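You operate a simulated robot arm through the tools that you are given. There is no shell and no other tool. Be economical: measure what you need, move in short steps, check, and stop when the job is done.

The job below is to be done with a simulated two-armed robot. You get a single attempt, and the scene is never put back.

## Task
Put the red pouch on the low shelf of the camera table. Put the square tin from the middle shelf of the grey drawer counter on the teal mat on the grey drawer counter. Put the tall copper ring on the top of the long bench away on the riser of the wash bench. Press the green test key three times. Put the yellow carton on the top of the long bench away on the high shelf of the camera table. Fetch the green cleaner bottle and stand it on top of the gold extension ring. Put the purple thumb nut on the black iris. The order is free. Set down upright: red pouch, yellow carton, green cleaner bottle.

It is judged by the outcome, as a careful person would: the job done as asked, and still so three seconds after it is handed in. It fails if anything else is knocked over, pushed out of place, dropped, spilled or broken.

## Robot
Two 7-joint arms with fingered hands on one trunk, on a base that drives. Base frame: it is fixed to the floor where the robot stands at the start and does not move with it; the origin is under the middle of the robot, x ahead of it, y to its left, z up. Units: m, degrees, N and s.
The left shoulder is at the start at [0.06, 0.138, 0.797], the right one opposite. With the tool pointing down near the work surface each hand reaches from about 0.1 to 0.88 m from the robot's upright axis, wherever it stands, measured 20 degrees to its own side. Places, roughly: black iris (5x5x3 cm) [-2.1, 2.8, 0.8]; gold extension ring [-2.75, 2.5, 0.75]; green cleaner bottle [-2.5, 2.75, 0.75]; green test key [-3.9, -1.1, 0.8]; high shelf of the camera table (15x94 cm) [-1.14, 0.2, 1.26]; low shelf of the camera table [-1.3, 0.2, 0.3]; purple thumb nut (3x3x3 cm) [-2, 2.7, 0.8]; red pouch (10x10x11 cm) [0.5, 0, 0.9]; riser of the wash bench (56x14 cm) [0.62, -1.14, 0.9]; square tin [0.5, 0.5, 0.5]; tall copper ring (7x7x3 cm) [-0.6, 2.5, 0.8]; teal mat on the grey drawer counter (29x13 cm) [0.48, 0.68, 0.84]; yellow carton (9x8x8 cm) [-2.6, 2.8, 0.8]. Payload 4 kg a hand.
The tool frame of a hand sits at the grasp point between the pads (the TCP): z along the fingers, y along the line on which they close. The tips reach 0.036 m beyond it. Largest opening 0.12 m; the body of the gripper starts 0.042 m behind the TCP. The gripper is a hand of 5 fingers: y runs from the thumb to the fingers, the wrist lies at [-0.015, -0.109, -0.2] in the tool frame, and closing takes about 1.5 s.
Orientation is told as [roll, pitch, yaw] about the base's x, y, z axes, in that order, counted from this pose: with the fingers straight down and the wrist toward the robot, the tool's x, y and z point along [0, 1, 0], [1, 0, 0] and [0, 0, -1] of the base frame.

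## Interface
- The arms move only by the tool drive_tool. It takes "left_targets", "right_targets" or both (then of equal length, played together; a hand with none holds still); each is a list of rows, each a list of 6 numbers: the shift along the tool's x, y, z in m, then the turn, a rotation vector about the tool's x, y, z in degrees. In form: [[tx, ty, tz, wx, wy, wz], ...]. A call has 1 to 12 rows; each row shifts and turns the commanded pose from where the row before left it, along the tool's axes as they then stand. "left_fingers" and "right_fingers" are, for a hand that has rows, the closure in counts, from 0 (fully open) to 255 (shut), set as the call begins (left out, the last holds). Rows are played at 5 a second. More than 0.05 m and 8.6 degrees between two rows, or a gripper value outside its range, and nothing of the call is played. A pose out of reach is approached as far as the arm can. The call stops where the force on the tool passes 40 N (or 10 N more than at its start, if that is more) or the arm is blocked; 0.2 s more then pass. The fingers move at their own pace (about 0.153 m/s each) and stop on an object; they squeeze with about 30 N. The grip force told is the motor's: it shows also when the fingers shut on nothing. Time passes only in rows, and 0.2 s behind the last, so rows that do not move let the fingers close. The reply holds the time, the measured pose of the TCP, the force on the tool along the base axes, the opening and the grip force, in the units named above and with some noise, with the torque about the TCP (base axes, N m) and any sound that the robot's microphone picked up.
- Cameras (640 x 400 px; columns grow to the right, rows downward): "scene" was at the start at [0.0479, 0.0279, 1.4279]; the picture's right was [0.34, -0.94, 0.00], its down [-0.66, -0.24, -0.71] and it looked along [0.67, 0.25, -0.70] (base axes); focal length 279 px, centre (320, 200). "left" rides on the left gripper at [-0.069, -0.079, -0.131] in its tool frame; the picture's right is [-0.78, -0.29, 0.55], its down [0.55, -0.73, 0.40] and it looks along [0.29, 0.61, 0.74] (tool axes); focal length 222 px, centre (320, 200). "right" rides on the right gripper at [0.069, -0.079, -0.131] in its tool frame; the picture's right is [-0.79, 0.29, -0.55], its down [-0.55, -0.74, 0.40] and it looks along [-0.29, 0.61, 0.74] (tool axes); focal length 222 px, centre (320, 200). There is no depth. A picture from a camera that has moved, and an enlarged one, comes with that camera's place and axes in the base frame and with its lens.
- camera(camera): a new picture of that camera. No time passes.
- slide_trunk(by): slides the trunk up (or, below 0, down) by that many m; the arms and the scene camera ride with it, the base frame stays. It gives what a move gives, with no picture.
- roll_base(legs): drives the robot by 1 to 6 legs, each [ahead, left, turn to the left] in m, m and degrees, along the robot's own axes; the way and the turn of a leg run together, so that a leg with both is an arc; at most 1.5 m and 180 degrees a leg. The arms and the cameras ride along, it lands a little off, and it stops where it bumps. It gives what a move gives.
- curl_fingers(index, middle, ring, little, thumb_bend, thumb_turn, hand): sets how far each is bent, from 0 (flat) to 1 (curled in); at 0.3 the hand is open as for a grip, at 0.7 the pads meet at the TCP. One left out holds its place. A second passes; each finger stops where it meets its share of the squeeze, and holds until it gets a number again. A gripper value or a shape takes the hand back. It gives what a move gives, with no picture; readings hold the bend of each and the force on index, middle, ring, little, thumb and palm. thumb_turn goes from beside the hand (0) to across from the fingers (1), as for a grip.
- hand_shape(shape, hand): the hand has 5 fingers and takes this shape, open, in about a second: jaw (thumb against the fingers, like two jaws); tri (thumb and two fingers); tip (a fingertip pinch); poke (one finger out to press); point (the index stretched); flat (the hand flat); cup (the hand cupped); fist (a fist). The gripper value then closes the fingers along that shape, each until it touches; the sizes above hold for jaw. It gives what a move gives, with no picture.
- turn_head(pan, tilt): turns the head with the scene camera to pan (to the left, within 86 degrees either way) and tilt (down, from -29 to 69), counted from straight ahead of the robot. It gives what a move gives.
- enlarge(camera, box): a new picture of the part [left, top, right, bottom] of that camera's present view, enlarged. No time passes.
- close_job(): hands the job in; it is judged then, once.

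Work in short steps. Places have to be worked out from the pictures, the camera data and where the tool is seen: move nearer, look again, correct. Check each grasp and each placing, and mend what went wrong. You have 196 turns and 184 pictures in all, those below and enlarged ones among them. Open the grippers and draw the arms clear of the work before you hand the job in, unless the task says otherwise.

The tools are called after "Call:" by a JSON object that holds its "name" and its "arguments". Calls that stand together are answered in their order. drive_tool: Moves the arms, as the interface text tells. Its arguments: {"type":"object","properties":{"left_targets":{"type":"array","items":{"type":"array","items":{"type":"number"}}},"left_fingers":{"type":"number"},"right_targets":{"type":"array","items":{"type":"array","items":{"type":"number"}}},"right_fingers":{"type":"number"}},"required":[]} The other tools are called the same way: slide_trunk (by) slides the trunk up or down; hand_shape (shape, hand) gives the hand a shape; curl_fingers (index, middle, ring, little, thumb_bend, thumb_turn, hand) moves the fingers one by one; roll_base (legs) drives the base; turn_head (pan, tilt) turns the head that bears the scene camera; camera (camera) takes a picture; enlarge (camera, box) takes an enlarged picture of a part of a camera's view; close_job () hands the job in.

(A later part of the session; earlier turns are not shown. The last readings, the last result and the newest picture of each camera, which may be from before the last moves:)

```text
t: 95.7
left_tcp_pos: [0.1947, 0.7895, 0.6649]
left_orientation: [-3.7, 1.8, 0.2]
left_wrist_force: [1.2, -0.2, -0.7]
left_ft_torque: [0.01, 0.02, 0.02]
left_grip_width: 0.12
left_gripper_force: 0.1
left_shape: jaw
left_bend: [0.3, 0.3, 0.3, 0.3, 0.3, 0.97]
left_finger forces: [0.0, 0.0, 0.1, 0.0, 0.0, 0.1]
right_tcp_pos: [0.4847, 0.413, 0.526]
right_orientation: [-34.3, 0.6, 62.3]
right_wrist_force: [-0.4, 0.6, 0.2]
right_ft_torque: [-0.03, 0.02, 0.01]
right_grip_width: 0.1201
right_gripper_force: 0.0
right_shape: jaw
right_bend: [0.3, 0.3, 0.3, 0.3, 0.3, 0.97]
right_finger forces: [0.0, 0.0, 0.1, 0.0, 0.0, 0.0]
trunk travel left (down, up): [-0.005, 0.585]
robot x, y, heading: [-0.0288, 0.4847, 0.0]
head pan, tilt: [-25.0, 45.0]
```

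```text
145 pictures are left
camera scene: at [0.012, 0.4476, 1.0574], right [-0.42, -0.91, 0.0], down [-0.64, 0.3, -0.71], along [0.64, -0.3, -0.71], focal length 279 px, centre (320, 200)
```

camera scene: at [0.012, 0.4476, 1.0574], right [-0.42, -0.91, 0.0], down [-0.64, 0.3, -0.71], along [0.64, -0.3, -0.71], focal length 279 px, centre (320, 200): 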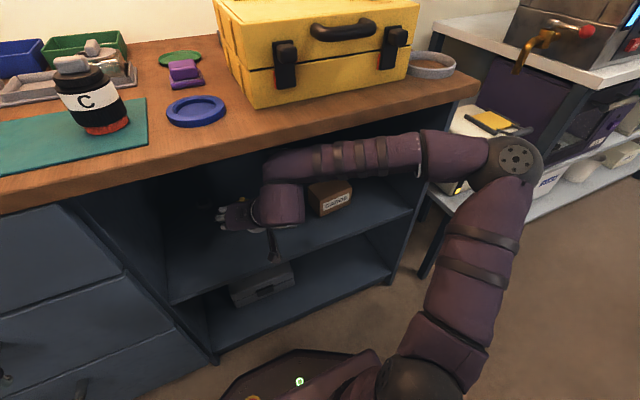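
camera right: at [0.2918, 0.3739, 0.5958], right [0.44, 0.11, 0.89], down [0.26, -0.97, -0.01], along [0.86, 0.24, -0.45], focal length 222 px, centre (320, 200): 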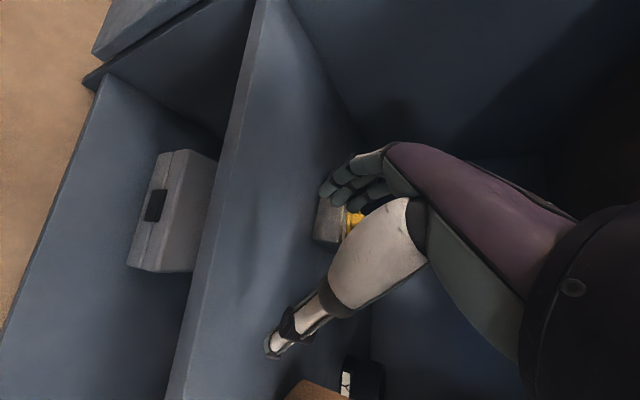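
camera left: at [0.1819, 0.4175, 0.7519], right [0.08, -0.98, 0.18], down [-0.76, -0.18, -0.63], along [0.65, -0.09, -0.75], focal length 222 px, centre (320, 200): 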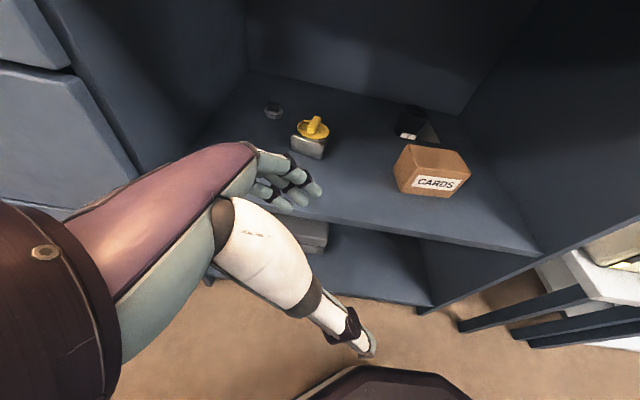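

Now I see the elbow is near the counter's right panel; going deeper that way would hit it. I back out and instead use yaw 0 with the hand rolled so the fingers point left-down (closing along x), approaching the tin from its right.

Call:
{"name": "roll_base", "arguments": {"legs": [[-0.32, 0, 0]]}}

Call:
{"name": "drive_tool", "arguments": {"right_targets": [[0, 0, 0, 0, 8.4, 0], [0, 0, 0, 0, 8.4, 0], [0, 0, 0, 0, 8.4, 0], [0, 0, 0, 0, 8.4, 0], [0, 0, 0, 0, 0, 8], [0, 0, 0, 0, 0, 8], [0, 0, 0, 0, 0, 8], [0, 0, 0, 0, 0, 8], [0, 0, 0, 0, 0, 8], [0, 0, 0, 0, 0, 8], [0, 0, 0, 0, 0, 8], [0, 0, 0, 0, 0, 6]]}}

Call:
{"name": "drive_tool", "arguments": {"right_targets": [[0, 0, 0, 0, 8.4, 0], [0, 0, 0, 0, 8.4, 0], [0, 0, 0, 0, 8.4, 0], [0, 0, 0, 0, 8.4, 0], [0, 0, 0, 0, 8.4, 0]]}}

Call:
{"name": "camera", "arguments": {"camera": "scene"}}

```text
t: 97.8
left_tcp_pos: [-0.1256, 0.787, 0.6656]
left_orientation: [-3.6, 1.7, 0.1]
left_wrist_force: [-0.1, 0.2, 0.5]
left_ft_torque: [0.01, 0.0, 0.04]
left_grip_width: 0.1197
left_gripper_force: 0.0
left_shape: jaw
left_bend: [0.3, 0.3, 0.3, 0.3, 0.3, 0.97]
left_finger forces: [0.0, 0.0, 0.0, 0.1, 0.0, 0.1]
right_tcp_pos: [0.164, 0.4131, 0.5253]
right_orientation: [-34.3, 0.5, 62.4]
right_wrist_force: [0.0, -0.4, -0.3]
right_ft_torque: [-0.01, -0.03, 0.01]
right_grip_width: 0.1198
right_gripper_force: 0.0
right_shape: jaw
right_bend: [0.3, 0.3, 0.3, 0.3, 0.3, 0.97]
right_finger forces: [0.1, 0.0, 0.0, 0.0, 0.0, 0.0]
trunk travel left (down, up): [-0.005, 0.585]
robot x, y, heading: [-0.3535, 0.4824, 0.2]
head pan, tilt: [-25.0, 45.0]
```

```text
t: 100.5
left_tcp_pos: [-0.1262, 0.7879, 0.6631]
left_orientation: [-3.7, 2.0, 0.1]
left_wrist_force: [-0.1, -0.5, 0.7]
left_ft_torque: [0.0, -0.02, -0.02]
left_grip_width: 0.1198
left_gripper_force: 0.1
left_shape: jaw
left_bend: [0.3, 0.3, 0.3, 0.3, 0.3, 0.97]
left_finger forces: [0.1, 0.0, 0.0, 0.0, 0.0, 0.1]
right_tcp_pos: [0.1544, 0.3578, 0.5184]
right_orientation: [-18.6, -29.7, 6.2]
right_wrist_force: [0.2, -0.2, 0.8]
right_ft_torque: [-0.01, -0.05, 0.0]
right_grip_width: 0.1197
right_gripper_force: 0.1
right_shape: jaw
right_bend: [0.3, 0.3, 0.3, 0.3, 0.3, 0.97]
right_finger forces: [0.1, 0.0, 0.0, 0.0, 0.1, 0.0]
right hand out of reach, approached as far as the arm can: row 1, 2, 3, 4, 7, 9, 10, 11, 12
trunk travel left (down, up): [-0.005, 0.585]
robot x, y, heading: [-0.3536, 0.4798, 0.2]
head pan, tilt: [-25.0, 45.0]
```

```text
t: 101.7
left_tcp_pos: [-0.1261, 0.7887, 0.6647]
left_orientation: [-3.7, 1.7, 0.1]
left_wrist_force: [0.5, -0.6, 0.0]
left_ft_torque: [-0.01, 0.01, -0.02]
left_grip_width: 0.12
left_gripper_force: 0.1
left_shape: jaw
left_bend: [0.3, 0.3, 0.3, 0.3, 0.3, 0.97]
left_finger forces: [0.0, 0.0, 0.1, 0.0, 0.0, 0.0]
right_tcp_pos: [0.1548, 0.3575, 0.5178]
right_orientation: [23.8, -29.4, 5.3]
right_wrist_force: [0.4, -0.2, 0.5]
right_ft_torque: [0.0, 0.01, 0.02]
right_grip_width: 0.12
right_gripper_force: 0.1
right_shape: jaw
right_bend: [0.3, 0.3, 0.3, 0.3, 0.3, 0.97]
right_finger forces: [0.0, 0.0, 0.0, 0.0, 0.0, 0.0]
trunk travel left (down, up): [-0.005, 0.585]
robot x, y, heading: [-0.3552, 0.485, 0.1]
head pan, tilt: [-25.0, 45.0]
```

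```text
144 pictures are left
camera scene: at [-0.3092, 0.4466, 1.0574], right [-0.42, -0.91, 0.0], down [-0.64, 0.3, -0.71], along [0.64, -0.3, -0.71], focal length 279 px, centre (320, 200)
```

scene: 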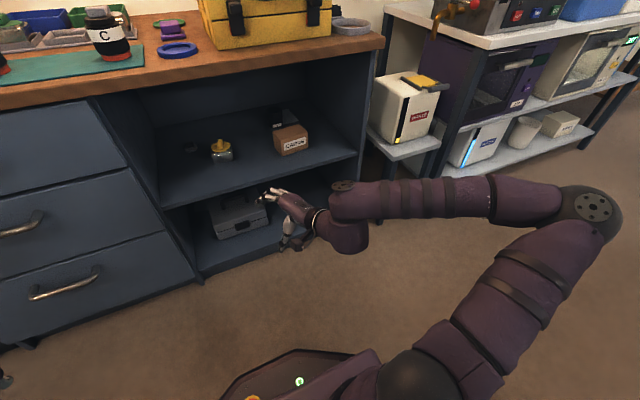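

The orientation drifted while out of reach; I correct it to roll 45°, pitch 0, yaw 0.

Call:
{"name": "drive_tool", "arguments": {"right_targets": [[0, 0, 0, 4.28, 3.86, 4.2], [0, 0, 0, 4.28, 3.86, 4.2], [0, 0, 0, 4.28, 3.86, 4.2], [0, 0, 0, 4.28, 3.86, 4.2], [0, 0, 0, 4.28, 3.86, 4.2], [0, 0, 0, 0, 0, 0]]}}

Call:
{"name": "turn_head", "arguments": {"pan": 0, "tilt": 42}}

Call:
{"name": "camera", "arguments": {"camera": "scene"}}

```text
t: 103.0
left_tcp_pos: [-0.1266, 0.7886, 0.6653]
left_orientation: [-3.7, 1.9, 0.1]
left_wrist_force: [0.0, 0.7, 0.7]
left_ft_torque: [0.05, -0.04, 0.02]
left_grip_width: 0.1201
left_gripper_force: 0.1
left_shape: jaw
left_bend: [0.3, 0.3, 0.3, 0.3, 0.3, 0.97]
left_finger forces: [0.1, 0.0, 0.0, 0.1, 0.1, 0.0]
right_tcp_pos: [0.1538, 0.3592, 0.5178]
right_orientation: [44.9, -0.1, 0.0]
right_wrist_force: [1.0, -0.1, 0.1]
right_ft_torque: [-0.01, -0.02, 0.01]
right_grip_width: 0.12
right_gripper_force: 0.0
right_shape: jaw
right_bend: [0.3, 0.3, 0.3, 0.3, 0.3, 0.97]
right_finger forces: [0.0, 0.0, 0.1, 0.1, 0.0, 0.1]
trunk travel left (down, up): [-0.005, 0.585]
robot x, y, heading: [-0.3559, 0.479, 0.3]
head pan, tilt: [-25.0, 45.0]
```

```text
t: 103.9
left_tcp_pos: [-0.1276, 0.7876, 0.6658]
left_orientation: [-3.7, 1.9, 0.1]
left_wrist_force: [0.1, 0.0, -0.1]
left_ft_torque: [-0.02, -0.03, 0.0]
left_grip_width: 0.1199
left_gripper_force: 0.1
left_shape: jaw
left_bend: [0.3, 0.3, 0.3, 0.3, 0.3, 0.97]
left_finger forces: [0.0, 0.0, 0.0, 0.0, 0.0, 0.0]
right_tcp_pos: [0.1556, 0.3581, 0.518]
right_orientation: [44.9, -0.3, 0.0]
right_wrist_force: [-0.3, -0.4, 0.2]
right_ft_torque: [-0.01, -0.03, -0.01]
right_grip_width: 0.1199
right_gripper_force: 0.1
right_shape: jaw
right_bend: [0.3, 0.3, 0.3, 0.3, 0.3, 0.97]
right_finger forces: [0.0, 0.0, 0.0, 0.1, 0.0, 0.1]
trunk travel left (down, up): [-0.005, 0.585]
robot x, y, heading: [-0.3585, 0.4819, 0.4]
head pan, tilt: [0.0, 42.0]
```

```text
143 pictures are left
camera scene: at [-0.2995, 0.4809, 1.0617], right [0.0, -1.0, 0.0], down [-0.67, 0.0, -0.74], along [0.74, 0.0, -0.67], focal length 279 px, centre (320, 200)
```

scene: 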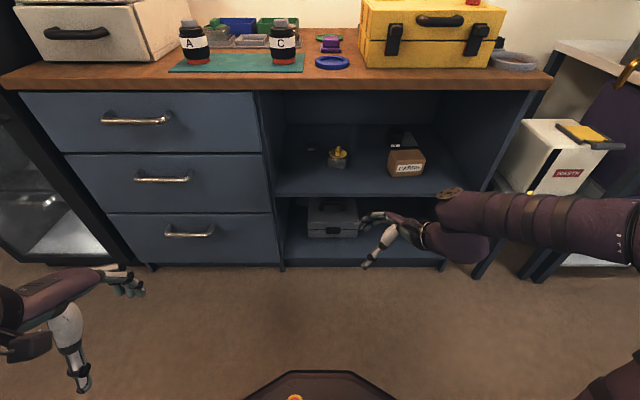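

Orientation is right. Views agree: tin ~[0.55, 0.415], shelf 0.465, CARDS box y 0.11–0.25. I'll enter at y≈0.325, z≈0.535 between CARDS and the tin, then slide left.

Call:
{"name": "drive_tool", "arguments": {"right_targets": [[0.012, 0, -0.012, 0, 0, 0]]}}

Call:
{"name": "roll_base", "arguments": {"legs": [[0.26, -0.03, 0]]}}

Call:
{"name": "camera", "arguments": {"camera": "scene"}}

Call:
{"name": "camera", "arguments": {"camera": "right"}}

```text
t: 104.3
left_tcp_pos: [-0.1261, 0.789, 0.6643]
left_orientation: [-3.7, 1.8, 0.1]
left_wrist_force: [0.7, -0.2, 0.1]
left_ft_torque: [0.01, 0.02, 0.02]
left_grip_width: 0.1198
left_gripper_force: 0.0
left_shape: jaw
left_bend: [0.3, 0.3, 0.3, 0.3, 0.3, 0.97]
left_finger forces: [0.0, 0.0, 0.0, 0.0, 0.0, 0.1]
right_tcp_pos: [0.1547, 0.3581, 0.5346]
right_orientation: [44.9, -0.1, -0.1]
right_wrist_force: [-0.1, 0.5, 0.4]
right_ft_torque: [0.02, 0.01, -0.02]
right_grip_width: 0.1196
right_gripper_force: 0.0
right_shape: jaw
right_bend: [0.3, 0.3, 0.3, 0.3, 0.3, 0.97]
right_finger forces: [0.1, 0.0, 0.0, 0.0, 0.1, 0.1]
trunk travel left (down, up): [-0.005, 0.585]
robot x, y, heading: [-0.3538, 0.4801, 0.2]
head pan, tilt: [0.0, 42.0]
```

```text
t: 106.2
left_tcp_pos: [0.1338, 0.758, 0.664]
left_orientation: [-3.7, 1.7, 0.0]
left_wrist_force: [-0.4, 0.2, -0.3]
left_ft_torque: [0.02, 0.01, 0.01]
left_grip_width: 0.1201
left_gripper_force: 0.0
left_shape: jaw
left_bend: [0.3, 0.3, 0.3, 0.3, 0.3, 0.97]
left_finger forces: [0.0, 0.0, 0.1, 0.1, 0.0, 0.0]
right_tcp_pos: [0.4146, 0.3267, 0.5344]
right_orientation: [44.9, -0.2, -0.1]
right_wrist_force: [-1.0, 1.1, -0.6]
right_ft_torque: [-0.01, -0.01, 0.0]
right_grip_width: 0.1202
right_gripper_force: 0.0
right_shape: jaw
right_bend: [0.3, 0.3, 0.3, 0.3, 0.3, 0.97]
right_finger forces: [0.0, 0.0, 0.1, 0.1, 0.0, 0.0]
trunk travel left (down, up): [-0.005, 0.585]
robot x, y, heading: [-0.0957, 0.4517, 0.0]
head pan, tilt: [0.0, 42.0]
```

```text
142 pictures are left
camera scene: at [-0.0398, 0.4515, 1.0617], right [0.0, -1.0, 0.0], down [-0.67, 0.0, -0.74], along [0.74, 0.0, -0.67], focal length 279 px, centre (320, 200)
```

scene: 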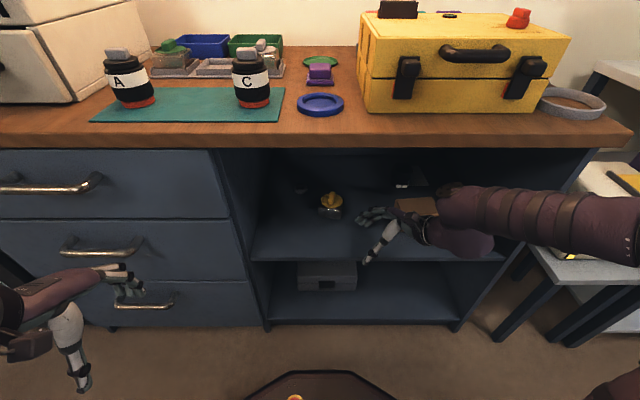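

```text
141 pictures are left
camera right: at [0.3338, 0.2837, 0.6765], right [0.29, -0.94, -0.17], down [-0.73, -0.11, -0.67], along [0.62, 0.32, -0.72], focal length 222 px, centre (320, 200)
```

right: 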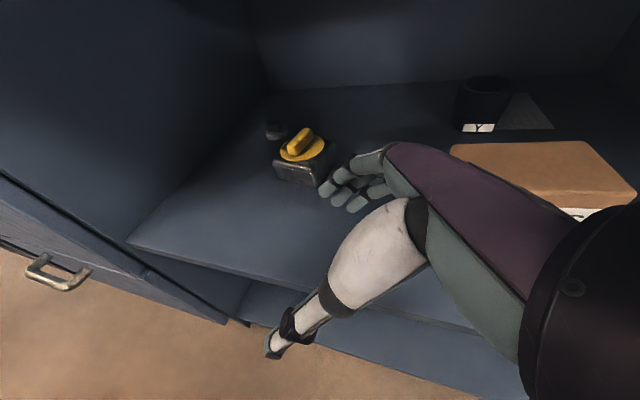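

The forearm is nearly parallel to the counter front, too near the right panel. I back off, extend the arm in free space first, then drive in.

Call:
{"name": "roll_base", "arguments": {"legs": [[-0.3, 0, 0]]}}

Call:
{"name": "drive_tool", "arguments": {"right_targets": [[0, 0.04, 0, 0, 0, 0], [0, 0.04, 0, 0, 0, 0], [0, 0.04, 0, 0, 0, 0], [0, 0.04, 0, 0, 0, 0], [0, 0.04, 0, 0, 0, 0]]}}

Call:
{"name": "camera", "arguments": {"camera": "scene"}}

```text
t: 108.3
left_tcp_pos: [-0.1676, 0.7582, 0.6651]
left_orientation: [-3.7, 1.8, 0.0]
left_wrist_force: [-0.7, 0.6, 0.4]
left_ft_torque: [0.03, -0.01, -0.02]
left_grip_width: 0.1199
left_gripper_force: 0.1
left_shape: jaw
left_bend: [0.3, 0.3, 0.3, 0.3, 0.3, 0.97]
left_finger forces: [0.0, 0.0, 0.1, 0.0, 0.1, 0.0]
right_tcp_pos: [0.1124, 0.3269, 0.535]
right_orientation: [44.8, -0.2, -0.2]
right_wrist_force: [0.5, -0.4, -0.1]
right_ft_torque: [0.02, 0.0, 0.01]
right_grip_width: 0.1201
right_gripper_force: 0.0
right_shape: jaw
right_bend: [0.3, 0.3, 0.3, 0.3, 0.3, 0.97]
right_finger forces: [0.0, 0.0, 0.0, 0.0, 0.1, 0.0]
trunk travel left (down, up): [-0.005, 0.585]
robot x, y, heading: [-0.3965, 0.451, -0.2]
head pan, tilt: [0.0, 42.0]
```

```text
t: 109.5
left_tcp_pos: [-0.168, 0.7591, 0.6642]
left_orientation: [-3.7, 1.8, 0.0]
left_wrist_force: [-0.3, -0.7, -1.2]
left_ft_torque: [0.02, -0.03, -0.02]
left_grip_width: 0.1197
left_gripper_force: 0.1
left_shape: jaw
left_bend: [0.3, 0.3, 0.3, 0.3, 0.3, 0.97]
left_finger forces: [0.0, 0.1, 0.0, 0.1, 0.1, 0.0]
right_tcp_pos: [0.3135, 0.3268, 0.5353]
right_orientation: [45.0, -0.2, -0.2]
right_wrist_force: [0.2, 0.2, 0.8]
right_ft_torque: [-0.06, -0.02, -0.02]
right_grip_width: 0.12
right_gripper_force: 0.1
right_shape: jaw
right_bend: [0.3, 0.3, 0.3, 0.3, 0.3, 0.97]
right_finger forces: [0.0, 0.1, 0.1, 0.0, 0.0, 0.1]
trunk travel left (down, up): [-0.005, 0.585]
robot x, y, heading: [-0.3978, 0.4485, 0.0]
head pan, tilt: [0.0, 42.0]
```

```text
140 pictures are left
camera scene: at [-0.3423, 0.4513, 1.0618], right [0.0, -1.0, 0.0], down [-0.67, 0.0, -0.74], along [0.74, 0.0, -0.67], focal length 279 px, centre (320, 200)
```

scene: 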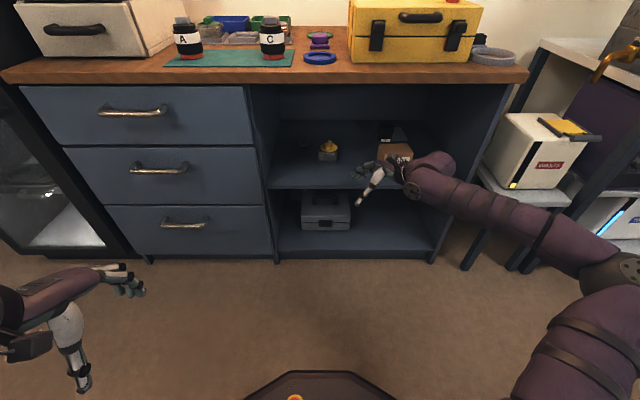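

Much better geometry. Driving in 0.24 m.

Call:
{"name": "roll_base", "arguments": {"legs": [[0.235, 0, 0]]}}

Call:
{"name": "camera", "arguments": {"camera": "scene"}}

Call:
{"name": "camera", "arguments": {"camera": "right"}}

```text
t: 111.2
left_tcp_pos: [0.0666, 0.7593, 0.6651]
left_orientation: [-3.8, 1.7, 0.1]
left_wrist_force: [0.0, -0.2, 0.7]
left_ft_torque: [-0.04, 0.0, -0.01]
left_grip_width: 0.1198
left_gripper_force: 0.1
left_shape: jaw
left_bend: [0.3, 0.3, 0.3, 0.3, 0.3, 0.97]
left_finger forces: [0.0, 0.0, 0.0, 0.0, 0.1, 0.0]
right_tcp_pos: [0.5487, 0.3305, 0.5337]
right_orientation: [44.9, -0.1, 0.0]
right_wrist_force: [-0.2, -0.6, 0.1]
right_ft_torque: [-0.02, 0.0, 0.02]
right_grip_width: 0.1199
right_gripper_force: 0.1
right_shape: jaw
right_bend: [0.3, 0.3, 0.3, 0.3, 0.3, 0.97]
right_finger forces: [0.0, 0.0, 0.0, 0.0, 0.1, 0.1]
trunk travel left (down, up): [-0.005, 0.585]
robot x, y, heading: [-0.1581, 0.4508, 0.1]
head pan, tilt: [0.0, 42.0]
```

```text
139 pictures are left
camera scene: at [-0.1055, 0.4518, 1.0617], right [0.0, -1.0, 0.0], down [-0.67, 0.0, -0.74], along [0.74, 0.0, -0.67], focal length 279 px, centre (320, 200)
```

scene: 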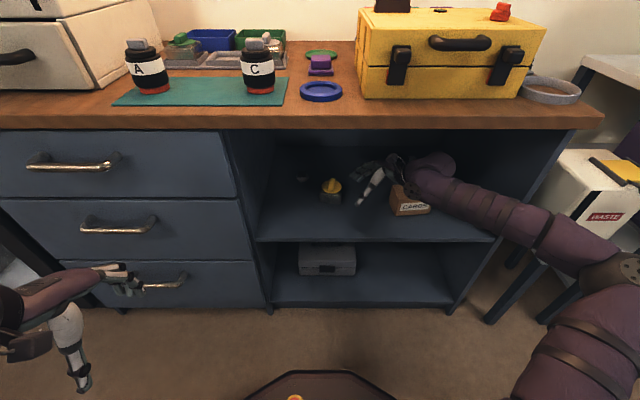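

```text
138 pictures are left
camera right: at [0.4685, 0.285, 0.6767], right [0.29, -0.94, -0.17], down [-0.73, -0.11, -0.67], along [0.61, 0.32, -0.72], focal length 222 px, centre (320, 200)
```

right: 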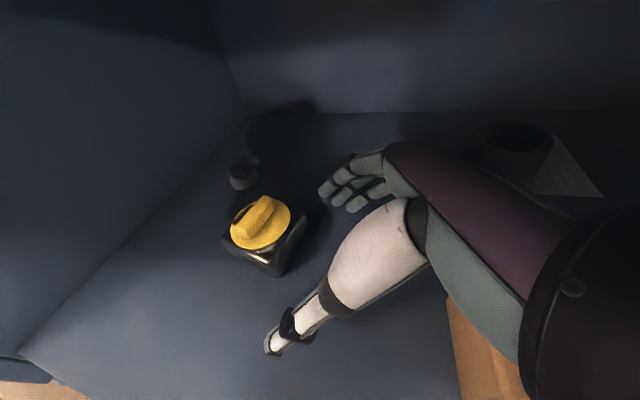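

The tin is clearly seen just left of the hand, about [0.563, 0.408]. I slide left around it and settle to z≈0.522.

Call:
{"name": "drive_tool", "arguments": {"right_targets": [[0.014, 0.005, 0.014, 0, 0, 0], [0.018, 0.005, 0.018, 0, 0, 0], [0.018, 0.004, 0.018, 0, 0, 0], [0.003, 0, 0.003, 0, 0, 0]]}}

Call:
{"name": "camera", "arguments": {"camera": "right"}}

Call:
{"name": "enlarge", "arguments": {"camera": "scene", "box": [270, 140, 430, 240]}}

```text
t: 112.2
left_tcp_pos: [0.0685, 0.7588, 0.6647]
left_orientation: [-3.7, 1.9, 0.1]
left_wrist_force: [1.0, -0.3, 0.3]
left_ft_torque: [-0.02, 0.01, -0.03]
left_grip_width: 0.12
left_gripper_force: 0.0
left_shape: jaw
left_bend: [0.3, 0.3, 0.3, 0.3, 0.3, 0.97]
left_finger forces: [0.1, 0.1, 0.1, 0.0, 0.1, 0.0]
right_tcp_pos: [0.5466, 0.3702, 0.5274]
right_orientation: [44.9, -0.2, -0.1]
right_wrist_force: [0.2, 0.2, 0.5]
right_ft_torque: [0.02, -0.03, -0.02]
right_grip_width: 0.1199
right_gripper_force: 0.0
right_shape: jaw
right_bend: [0.3, 0.3, 0.3, 0.3, 0.3, 0.97]
right_finger forces: [0.1, 0.1, 0.1, 0.1, 0.0, 0.0]
right hand out of reach, approached as far as the arm can: row 2, 3, 4
trunk travel left (down, up): [-0.005, 0.585]
robot x, y, heading: [-0.1636, 0.4491, 0.2]
head pan, tilt: [0.0, 42.0]
```

```text
137 pictures are left
camera right: at [0.4655, 0.3252, 0.6702], right [0.29, -0.94, -0.17], down [-0.73, -0.11, -0.67], along [0.62, 0.32, -0.72], focal length 222 px, centre (320, 200)
```

right: 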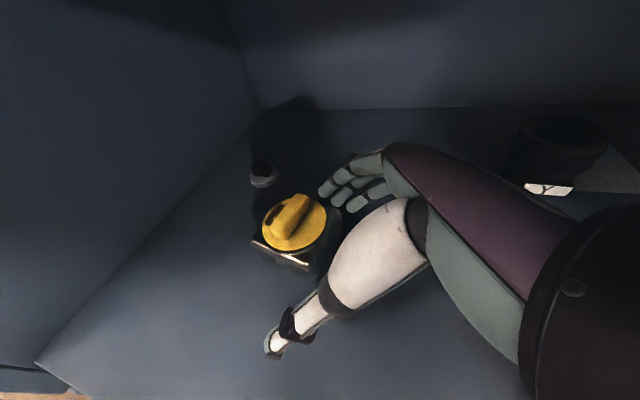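

```text
4.00 times, centred on (350, 190) of scene
camera zoom: at [-0.1056, 0.4519, 1.0617], right [0.0, -1.0, 0.0], down [-0.67, 0.0, -0.74], along [0.74, 0.0, -0.67], focal length 1114 px, centre (200, 240)
```

zoom: 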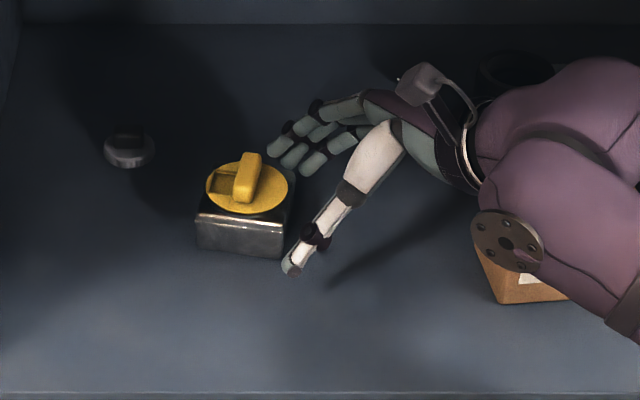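

The arm is at its limit there; I shift the base 4 cm left and 1.5 cm ahead to bring the tin between the fingers.

Call:
{"name": "roll_base", "arguments": {"legs": [[0.015, 0.042, 0]]}}

Call:
{"name": "enlarge", "arguments": {"camera": "scene", "box": [270, 140, 430, 240]}}

Call:
{"name": "camera", "arguments": {"camera": "right"}}

```text
t: 113.1
left_tcp_pos: [0.0823, 0.8013, 0.6653]
left_orientation: [-3.7, 1.9, 0.2]
left_wrist_force: [-0.6, -0.5, 0.2]
left_ft_torque: [-0.02, 0.02, 0.03]
left_grip_width: 0.1198
left_gripper_force: 0.1
left_shape: jaw
left_bend: [0.3, 0.3, 0.3, 0.3, 0.3, 0.97]
left_finger forces: [0.0, 0.0, 0.0, 0.1, 0.0, 0.0]
right_tcp_pos: [0.5608, 0.4117, 0.5286]
right_orientation: [44.9, -0.2, -0.1]
right_wrist_force: [0.8, 0.1, 0.5]
right_ft_torque: [0.02, -0.02, -0.03]
right_grip_width: 0.12
right_gripper_force: 0.1
right_shape: jaw
right_bend: [0.3, 0.3, 0.3, 0.3, 0.3, 0.97]
right_finger forces: [0.0, 0.1, 0.0, 0.0, 0.1, 0.0]
trunk travel left (down, up): [-0.005, 0.585]
robot x, y, heading: [-0.1445, 0.4957, 0.1]
head pan, tilt: [0.0, 42.0]
```

```text
4.00 times, centred on (350, 190) of scene
camera zoom: at [-0.0907, 0.4937, 1.0617], right [0.0, -1.0, 0.0], down [-0.67, 0.0, -0.74], along [0.74, 0.0, -0.67], focal length 1114 px, centre (200, 240)
```

zoom: 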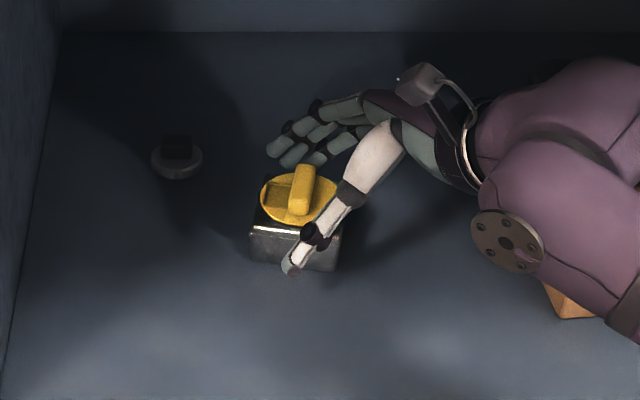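

```text
134 pictures are left
camera right: at [0.4804, 0.3675, 0.6701], right [0.29, -0.94, -0.17], down [-0.73, -0.11, -0.67], along [0.61, 0.32, -0.72], focal length 222 px, centre (320, 200)
```

right: 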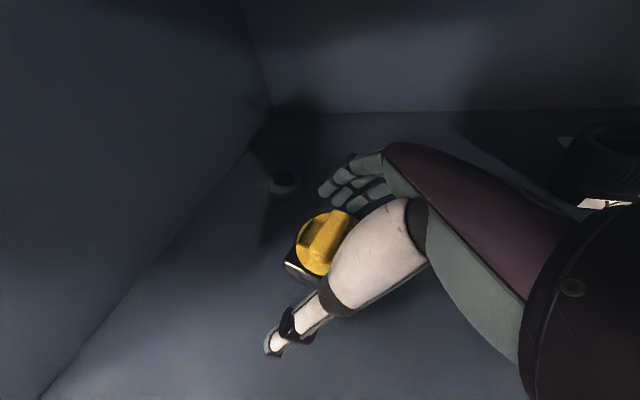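

The fingers straddle the tin. I lower about 1 cm for a better bite on the body.

Call:
{"name": "drive_tool", "arguments": {"right_targets": [[-0.008, 0, 0.008, 0, 0, 0], [0, 0, 0, 0, 0, 0]]}}

```text
t: 113.7
left_tcp_pos: [0.082, 0.8025, 0.6647]
left_orientation: [-3.7, 1.9, 0.2]
left_wrist_force: [-0.3, -0.2, 0.6]
left_ft_torque: [0.01, 0.01, -0.01]
left_grip_width: 0.1198
left_gripper_force: 0.2
left_shape: jaw
left_bend: [0.3, 0.3, 0.3, 0.3, 0.3, 0.97]
left_finger forces: [0.1, 0.0, 0.0, 0.0, 0.0, 0.1]
right_tcp_pos: [0.5614, 0.4124, 0.5162]
right_orientation: [45.0, -0.1, 0.0]
right_wrist_force: [-0.4, -0.2, 0.1]
right_ft_torque: [-0.01, -0.02, 0.04]
right_grip_width: 0.1202
right_gripper_force: 0.0
right_shape: jaw
right_bend: [0.3, 0.3, 0.3, 0.3, 0.3, 0.97]
right_finger forces: [0.1, 0.0, 0.0, 0.0, 0.0, 0.0]
trunk travel left (down, up): [-0.005, 0.585]
robot x, y, heading: [-0.146, 0.4945, 0.0]
head pan, tilt: [0.0, 42.0]
```

TCP is now at z 0.516; I close on the tin.

Call:
{"name": "drive_tool", "arguments": {"right_targets": [[0, 0, 0, 0, 0, 0], [0, 0, 0, 0, 0, 0], [0, 0, 0, 0, 0, 0], [0, 0, 0, 0, 0, 0], [0, 0, 0, 0, 0, 0], [0, 0, 0, 0, 0, 0], [0, 0, 0, 0, 0, 0], [0, 0, 0, 0, 0, 0]], "right_fingers": 255}}

Call:
{"name": "enlarge", "arguments": {"camera": "scene", "box": [270, 140, 430, 240]}}

```text
t: 115.5
left_tcp_pos: [0.0829, 0.8018, 0.6646]
left_orientation: [-3.7, 1.8, 0.2]
left_wrist_force: [0.1, 0.9, 0.2]
left_ft_torque: [0.01, 0.0, 0.0]
left_grip_width: 0.1198
left_gripper_force: 0.0
left_shape: jaw
left_bend: [0.3, 0.3, 0.3, 0.3, 0.3, 0.97]
left_finger forces: [0.1, 0.0, 0.0, 0.0, 0.0, 0.1]
right_tcp_pos: [0.5604, 0.4125, 0.518]
right_orientation: [45.1, -0.2, 0.0]
right_wrist_force: [-0.4, -1.6, 8.6]
right_ft_torque: [0.26, -0.48, -0.05]
right_grip_width: 0.0643
right_gripper_force: 29.9
right_shape: jaw
right_bend: [0.33, 0.34, 0.35, 0.59, 0.69, 1.0]
right_finger forces: [15.5, 10.0, 4.1, 0.0, 26.3, 0.0]
trunk travel left (down, up): [-0.005, 0.585]
robot x, y, heading: [-0.1457, 0.4942, 0.4]
head pan, tilt: [0.0, 42.0]
```

```text
4.00 times, centred on (350, 190) of scene
camera zoom: at [-0.0912, 0.4938, 1.0618], right [0.0, -1.0, 0.0], down [-0.67, 0.0, -0.74], along [0.74, 0.0, -0.67], focal length 1114 px, centre (200, 240)
```

zoom: 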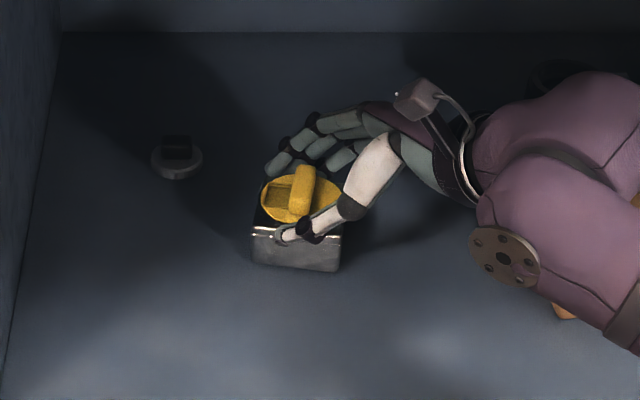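

It grips at 0.064 m, thumb near the rim. I lift 3 cm gently and check.

Call:
{"name": "drive_tool", "arguments": {"right_targets": [[0.007, 0, -0.007, 0, 0, 0], [0.007, 0, -0.007, 0, 0, 0], [0.007, 0, -0.007, 0, 0, 0]]}}

Call:
{"name": "enlarge", "arguments": {"camera": "scene", "box": [270, 140, 430, 240]}}

```text
t: 116.3
left_tcp_pos: [0.0826, 0.8009, 0.664]
left_orientation: [-3.7, 1.9, 0.2]
left_wrist_force: [0.1, -0.3, -0.1]
left_ft_torque: [-0.01, 0.03, -0.01]
left_grip_width: 0.1201
left_gripper_force: 0.1
left_shape: jaw
left_bend: [0.3, 0.3, 0.3, 0.3, 0.3, 0.97]
left_finger forces: [0.0, 0.0, 0.1, 0.0, 0.0, 0.0]
right_tcp_pos: [0.5604, 0.4018, 0.5439]
right_orientation: [45.0, -0.1, 0.0]
right_wrist_force: [0.8, 0.3, -1.7]
right_ft_torque: [0.03, 0.0, 0.0]
right_grip_width: 0.0645
right_gripper_force: 29.8
right_shape: jaw
right_bend: [0.33, 0.34, 0.35, 0.59, 0.69, 1.0]
right_finger forces: [11.8, 10.4, 4.1, 0.1, 26.0, 0.0]
right hand out of reach, approached as far as the arm can: row 3
trunk travel left (down, up): [-0.005, 0.585]
robot x, y, heading: [-0.1464, 0.4931, 0.2]
head pan, tilt: [0.0, 42.0]
```

```text
4.00 times, centred on (350, 190) of scene
camera zoom: at [-0.0905, 0.4938, 1.0617], right [0.0, -1.0, 0.0], down [-0.67, 0.0, -0.74], along [0.74, 0.0, -0.67], focal length 1114 px, centre (200, 240)
```

zoom: 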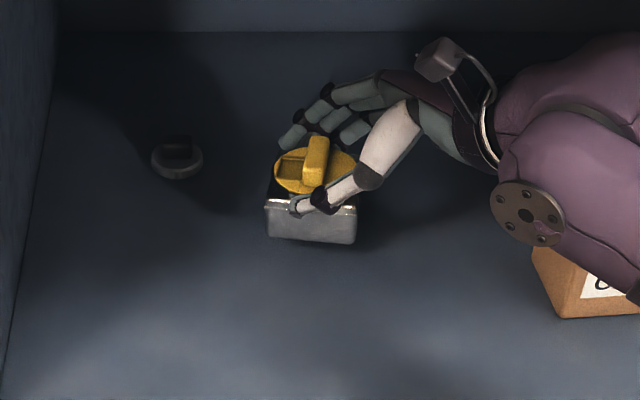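

The tin is lifted level. I back straight out, then raise the trunk.

Call:
{"name": "roll_base", "arguments": {"legs": [[-0.35, 0, 0]]}}

Call:
{"name": "slide_trunk", "arguments": {"by": 0.42}}

Call:
{"name": "camera", "arguments": {"camera": "scene"}}

```text
t: 118.6
left_tcp_pos: [-0.2683, 0.7994, 0.6643]
left_orientation: [-3.7, 1.9, 0.2]
left_wrist_force: [-0.2, -0.3, 0.3]
left_ft_torque: [0.01, -0.03, -0.04]
left_grip_width: 0.1198
left_gripper_force: 0.1
left_shape: jaw
left_bend: [0.3, 0.3, 0.3, 0.3, 0.3, 0.97]
left_finger forces: [0.0, 0.0, 0.0, 0.0, 0.0, 0.0]
right_tcp_pos: [0.2107, 0.4009, 0.5455]
right_orientation: [44.9, -0.2, 0.1]
right_wrist_force: [0.9, 0.0, -0.9]
right_ft_torque: [0.02, 0.01, 0.02]
right_grip_width: 0.0643
right_gripper_force: 30.6
right_shape: jaw
right_bend: [0.33, 0.34, 0.35, 0.59, 0.69, 1.0]
right_finger forces: [11.8, 10.4, 4.1, 0.1, 25.9, 0.0]
trunk travel left (down, up): [-0.005, 0.585]
robot x, y, heading: [-0.4971, 0.4915, 0.3]
head pan, tilt: [0.0, 42.0]
```

```text
refused: 0.42 is not a number from -0.4 to 0.4
```

```text
131 pictures are left
camera scene: at [-0.4418, 0.4922, 1.0617], right [0.0, -1.0, 0.0], down [-0.67, 0.0, -0.74], along [0.74, 0.0, -0.67], focal length 279 px, centre (320, 200)
```

scene: 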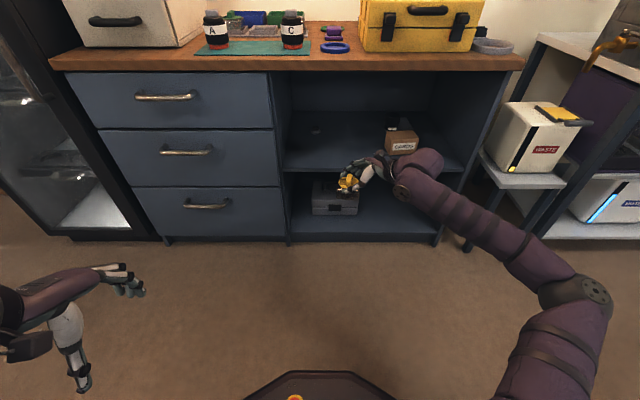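

Trunk goes by at most 0.4; I raise it 0.4, then turn −15° and move in front of the mat.

Call:
{"name": "slide_trunk", "arguments": {"by": 0.4}}

Call:
{"name": "roll_base", "arguments": {"legs": [[0, 0, -15], [0.05, 0.517, 0]]}}

Call:
{"name": "turn_head", "arguments": {"pan": 10, "tilt": 50}}

Call:
{"name": "camera", "arguments": {"camera": "scene"}}

```text
t: 122.4
left_tcp_pos: [-0.2689, 0.7991, 1.0643]
left_orientation: [-3.7, 1.8, 0.2]
left_wrist_force: [0.6, -0.8, 0.0]
left_ft_torque: [-0.04, -0.02, 0.03]
left_grip_width: 0.1198
left_gripper_force: 0.1
left_shape: jaw
left_bend: [0.3, 0.3, 0.3, 0.3, 0.3, 0.97]
left_finger forces: [0.0, 0.1, 0.0, 0.0, 0.0, 0.0]
right_tcp_pos: [0.2117, 0.402, 0.9441]
right_orientation: [44.8, -0.1, 0.0]
right_wrist_force: [-0.2, 0.2, -1.2]
right_ft_torque: [0.01, 0.04, 0.04]
right_grip_width: 0.0644
right_gripper_force: 30.2
right_shape: jaw
right_bend: [0.33, 0.34, 0.35, 0.59, 0.69, 1.0]
right_finger forces: [11.8, 10.6, 4.1, 0.1, 26.0, 0.0]
trunk travel left (down, up): [-0.405, 0.185]
robot x, y, heading: [-0.4972, 0.4897, 0.4]
head pan, tilt: [0.0, 42.0]
```

```text
t: 126.3
left_tcp_pos: [-0.0153, 1.2122, 1.0648]
left_orientation: [-3.7, 1.9, -15.1]
left_wrist_force: [-0.2, 0.2, 0.3]
left_ft_torque: [-0.02, 0.02, -0.02]
left_grip_width: 0.1197
left_gripper_force: 0.1
left_shape: jaw
left_bend: [0.3, 0.3, 0.3, 0.3, 0.3, 0.97]
left_finger forces: [0.0, 0.0, 0.0, 0.1, 0.0, 0.0]
right_tcp_pos: [0.343, 0.7029, 0.9455]
right_orientation: [44.9, -0.2, -15.4]
right_wrist_force: [-0.3, 1.0, -0.9]
right_ft_torque: [0.0, 0.01, 0.0]
right_grip_width: 0.0643
right_gripper_force: 30.4
right_shape: jaw
right_bend: [0.33, 0.34, 0.35, 0.59, 0.69, 1.0]
right_finger forces: [11.8, 10.6, 4.1, 0.1, 25.9, 0.0]
trunk travel left (down, up): [-0.405, 0.185]
robot x, y, heading: [-0.3147, 0.9746, -15.1]
head pan, tilt: [0.0, 42.0]
```

```text
t: 127.1
left_tcp_pos: [-0.015, 1.2129, 1.0649]
left_orientation: [-3.7, 1.9, -15.1]
left_wrist_force: [0.7, 0.2, -0.2]
left_ft_torque: [-0.01, 0.0, -0.03]
left_grip_width: 0.1201
left_gripper_force: 0.0
left_shape: jaw
left_bend: [0.3, 0.3, 0.3, 0.3, 0.3, 0.97]
left_finger forces: [0.0, 0.1, 0.1, 0.0, 0.0, 0.1]
right_tcp_pos: [0.3427, 0.702, 0.945]
right_orientation: [44.9, -0.2, -15.3]
right_wrist_force: [-0.2, -0.6, -1.6]
right_ft_torque: [-0.02, 0.0, 0.04]
right_grip_width: 0.0641
right_gripper_force: 30.0
right_shape: jaw
right_bend: [0.33, 0.34, 0.35, 0.59, 0.69, 1.0]
right_finger forces: [11.9, 10.5, 4.0, 0.1, 25.9, 0.1]
trunk travel left (down, up): [-0.405, 0.185]
robot x, y, heading: [-0.3171, 0.9755, -14.8]
head pan, tilt: [10.0, 50.0]
```

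```text
130 pictures are left
camera scene: at [-0.2671, 0.9765, 1.4505], right [-0.09, -1.0, 0.0], down [-0.76, 0.07, -0.64], along [0.64, -0.06, -0.77], focal length 279 px, centre (320, 200)
```

scene: 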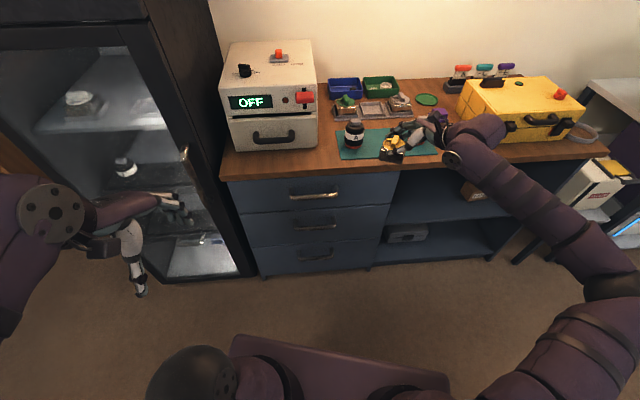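

The left hand is well clear of the cabinet (front at x≈0.44). I zoom in on the mat.

Call:
{"name": "enlarge", "arguments": {"camera": "scene", "box": [320, 80, 520, 190]}}

Call:
{"name": "camera", "arguments": {"camera": "right"}}

```text
3.20 times, centred on (420, 135) of scene
camera zoom: at [-0.2671, 0.9765, 1.4505], right [-0.09, -1.0, 0.0], down [-0.76, 0.07, -0.64], along [0.64, -0.06, -0.77], focal length 891 px, centre (0, 408)
```

zoom: 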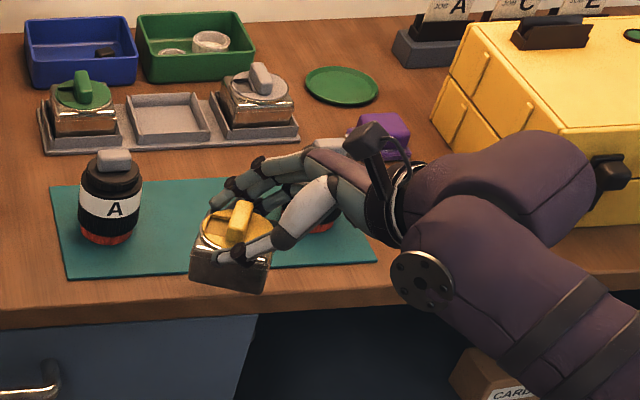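

```text
128 pictures are left
camera right: at [0.2537, 0.6796, 1.0868], right [0.03, -0.99, -0.17], down [-0.74, 0.09, -0.67], along [0.68, 0.14, -0.72], focal length 222 px, centre (320, 200)
```

right: 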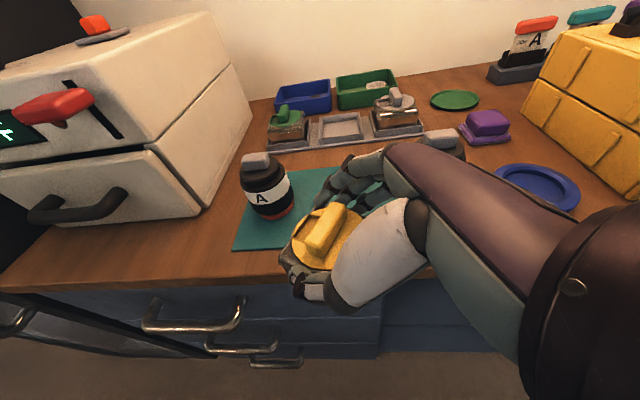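

Mat spans x 0.40–0.55; jars at y≈0.80 and ≈0.58; the tin hangs at about [0.33, 0.712]. I drive it in over the gap, aiming the tin at [0.465, 0.705].

Call:
{"name": "roll_base", "arguments": {"legs": [[0.129, 0.027, 0]]}}

Call:
{"name": "enlarge", "arguments": {"camera": "scene", "box": [320, 80, 520, 190]}}

Call:
{"name": "camera", "arguments": {"camera": "right"}}

```text
t: 128.3
left_tcp_pos: [0.1179, 1.206, 1.0636]
left_orientation: [-3.7, 1.9, -15.1]
left_wrist_force: [0.5, -0.2, -0.1]
left_ft_torque: [0.02, 0.01, 0.0]
left_grip_width: 0.1199
left_gripper_force: 0.1
left_shape: jaw
left_bend: [0.3, 0.3, 0.3, 0.3, 0.3, 0.97]
left_finger forces: [0.0, 0.0, 0.1, 0.0, 0.0, 0.1]
right_tcp_pos: [0.4737, 0.6939, 0.9439]
right_orientation: [44.9, -0.2, -15.3]
right_wrist_force: [0.7, 0.8, -1.4]
right_ft_torque: [-0.04, 0.04, 0.05]
right_grip_width: 0.0642
right_gripper_force: 30.0
right_shape: jaw
right_bend: [0.33, 0.34, 0.35, 0.59, 0.69, 1.0]
right_finger forces: [11.8, 10.4, 4.0, 0.1, 25.9, 0.1]
trunk travel left (down, up): [-0.405, 0.185]
robot x, y, heading: [-0.1845, 0.9676, -15.0]
head pan, tilt: [10.0, 50.0]
```

```text
3.20 times, centred on (420, 135) of scene
camera zoom: at [-0.135, 0.9696, 1.4504], right [-0.09, -1.0, 0.0], down [-0.76, 0.07, -0.64], along [0.64, -0.06, -0.77], focal length 891 px, centre (0, 408)
```

zoom: 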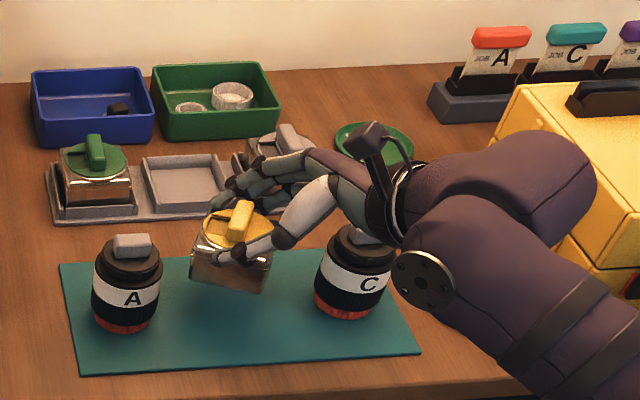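

```text
126 pictures are left
camera right: at [0.3857, 0.6728, 1.0863], right [0.03, -0.99, -0.17], down [-0.74, 0.09, -0.67], along [0.68, 0.14, -0.72], focal length 222 px, centre (320, 200)
```

right: 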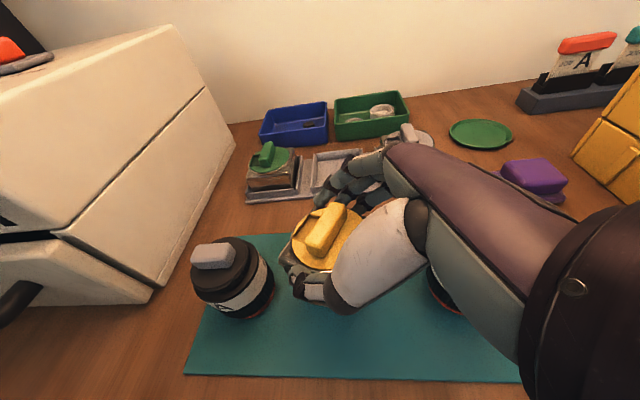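

The tin is over the mat, with 1 cm to jar A and more to C. I lower 2.5 cm and check against jar C.

Call:
{"name": "drive_tool", "arguments": {"right_targets": [[-0.007, 0, 0.007, 0, 0, 0], [-0.007, 0, 0.007, 0, 0, 0], [-0.004, 0, 0.004, 0, 0, 0]]}}

Call:
{"name": "enlarge", "arguments": {"camera": "scene", "box": [330, 110, 480, 200]}}

Call:
{"name": "camera", "arguments": {"camera": "right"}}

```text
t: 129.2
left_tcp_pos: [0.1146, 1.206, 1.0638]
left_orientation: [-3.7, 1.8, -15.1]
left_wrist_force: [0.2, 0.1, -0.3]
left_ft_torque: [0.03, 0.0, -0.04]
left_grip_width: 0.1199
left_gripper_force: 0.0
left_shape: jaw
left_bend: [0.3, 0.3, 0.3, 0.3, 0.3, 0.97]
left_finger forces: [0.0, 0.0, 0.1, 0.0, 0.0, 0.0]
right_tcp_pos: [0.4738, 0.6949, 0.9201]
right_orientation: [45.0, -0.1, -15.1]
right_wrist_force: [0.7, -0.7, -1.6]
right_ft_torque: [0.02, 0.03, 0.01]
right_grip_width: 0.0643
right_gripper_force: 30.1
right_shape: jaw
right_bend: [0.33, 0.34, 0.35, 0.59, 0.69, 1.0]
right_finger forces: [11.8, 10.5, 4.1, 0.1, 25.9, 0.0]
trunk travel left (down, up): [-0.405, 0.185]
robot x, y, heading: [-0.1876, 0.9701, -15.2]
head pan, tilt: [10.0, 50.0]
```

```text
4.27 times, centred on (405, 155) of scene
camera zoom: at [-0.1359, 0.9697, 1.4505], right [-0.09, -1.0, 0.0], down [-0.76, 0.07, -0.64], along [0.64, -0.06, -0.77], focal length 1188 px, centre (-43, 392)
```

zoom: 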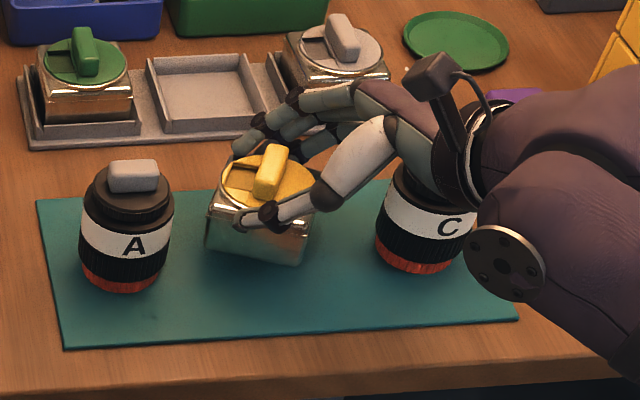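

```text
124 pictures are left
camera right: at [0.3849, 0.6726, 1.0615], right [0.03, -0.99, -0.17], down [-0.74, 0.09, -0.67], along [0.68, 0.14, -0.72], focal length 222 px, centre (320, 200)
```

right: 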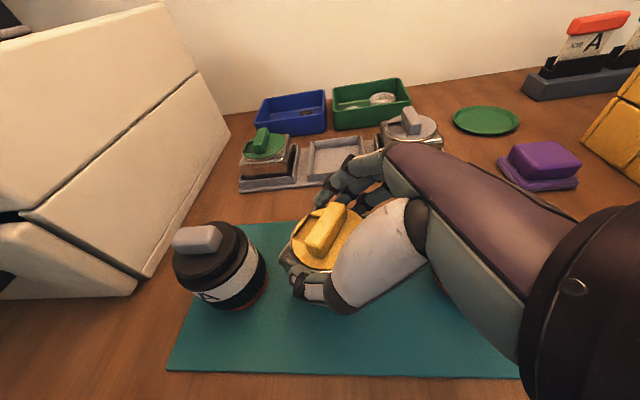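

It's clear but the hand hovers just over jar C's knob. To be safe I yaw the hand a further −15° about the vertical and shift 1 cm right, so the hand comes from the front.

Call:
{"name": "drive_tool", "arguments": {"right_targets": [[-0.0082, 0.0031, -0.0082, 0, 0, 0], [0, 0, 0, -5.3, 0, 5.3], [0, 0, 0, -5.3, 0, 5.3], [0, 0, 0, 0, 0, 0]]}}

Call:
{"name": "enlarge", "arguments": {"camera": "scene", "box": [330, 110, 480, 200]}}

```text
t: 130.2
left_tcp_pos: [0.1163, 1.2066, 1.063]
left_orientation: [-3.7, 1.9, -15.1]
left_wrist_force: [0.7, 0.6, -0.7]
left_ft_torque: [0.02, 0.01, 0.01]
left_grip_width: 0.1201
left_gripper_force: 0.0
left_shape: jaw
left_bend: [0.3, 0.3, 0.3, 0.3, 0.3, 0.97]
left_finger forces: [0.1, 0.0, 0.0, 0.1, 0.0, 0.0]
right_tcp_pos: [0.4733, 0.684, 0.9191]
right_orientation: [44.9, -0.2, -30.3]
right_wrist_force: [1.7, 4.8, 2.2]
right_ft_torque: [-0.34, -0.03, 0.18]
right_grip_width: 0.0643
right_gripper_force: 30.1
right_shape: jaw
right_bend: [0.33, 0.34, 0.35, 0.59, 0.69, 1.0]
right_finger forces: [11.4, 10.5, 3.9, 6.3, 26.0, 0.1]
trunk travel left (down, up): [-0.405, 0.185]
robot x, y, heading: [-0.1853, 0.9667, -15.1]
head pan, tilt: [10.0, 50.0]
heard: snap
```

```text
4.27 times, centred on (405, 155) of scene
camera zoom: at [-0.136, 0.9704, 1.4505], right [-0.09, -1.0, 0.0], down [-0.76, 0.07, -0.64], along [0.64, -0.06, -0.77], focal length 1188 px, centre (-43, 392)
```

zoom: 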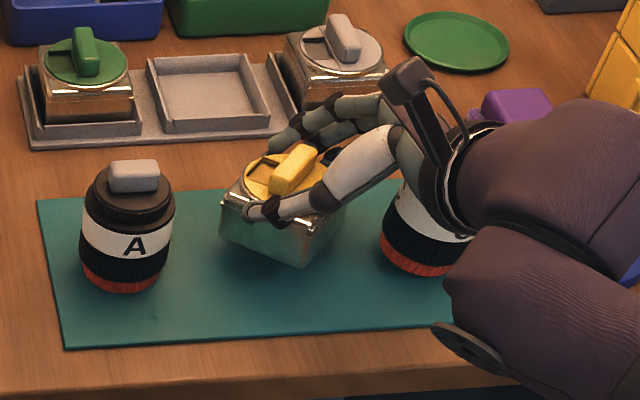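

A snap was heard and the little finger touches something, probably jar C. I lift 4 cm at once and look.

Call:
{"name": "drive_tool", "arguments": {"right_targets": [[0.014, 0, -0.014, 0, 0, 0], [0.014, 0, -0.014, 0, 0, 0]]}}

Call:
{"name": "enlarge", "arguments": {"camera": "scene", "box": [330, 110, 480, 200]}}

Call:
{"name": "camera", "arguments": {"camera": "right"}}

```text
t: 130.8
left_tcp_pos: [0.116, 1.2058, 1.0646]
left_orientation: [-3.7, 1.9, -15.1]
left_wrist_force: [-0.3, 0.1, 0.1]
left_ft_torque: [0.02, 0.02, 0.01]
left_grip_width: 0.1197
left_gripper_force: 0.1
left_shape: jaw
left_bend: [0.3, 0.3, 0.3, 0.3, 0.3, 0.97]
left_finger forces: [0.0, 0.0, 0.0, 0.1, 0.0, 0.0]
right_tcp_pos: [0.4732, 0.6826, 0.9597]
right_orientation: [45.0, -0.2, -30.2]
right_wrist_force: [-0.2, -0.3, -1.7]
right_ft_torque: [0.03, 0.04, 0.0]
right_grip_width: 0.0642
right_gripper_force: 30.4
right_shape: jaw
right_bend: [0.33, 0.34, 0.35, 0.59, 0.7, 1.0]
right_finger forces: [11.6, 10.5, 4.1, 0.0, 25.9, 0.0]
trunk travel left (down, up): [-0.405, 0.185]
robot x, y, heading: [-0.1856, 0.971, -14.9]
head pan, tilt: [10.0, 50.0]
```

```text
4.27 times, centred on (405, 155) of scene
camera zoom: at [-0.136, 0.9697, 1.4504], right [-0.09, -1.0, 0.0], down [-0.76, 0.07, -0.64], along [0.64, -0.06, -0.77], focal length 1188 px, centre (-43, 392)
```

zoom: 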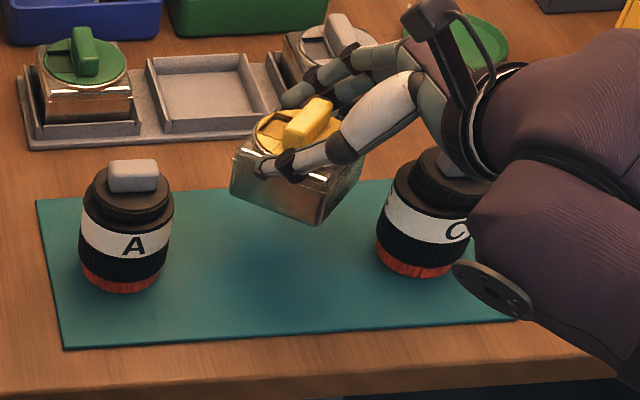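

```text
121 pictures are left
camera right: at [0.3821, 0.684, 1.1012], right [-0.22, -0.96, -0.17], down [-0.69, 0.28, -0.67], along [0.69, -0.04, -0.72], focal length 222 px, centre (320, 200)
```

right: 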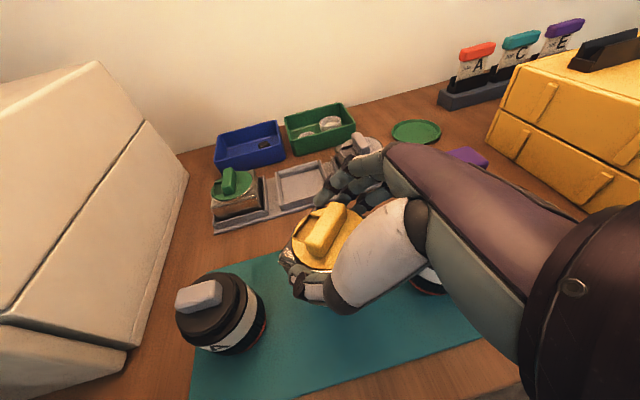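

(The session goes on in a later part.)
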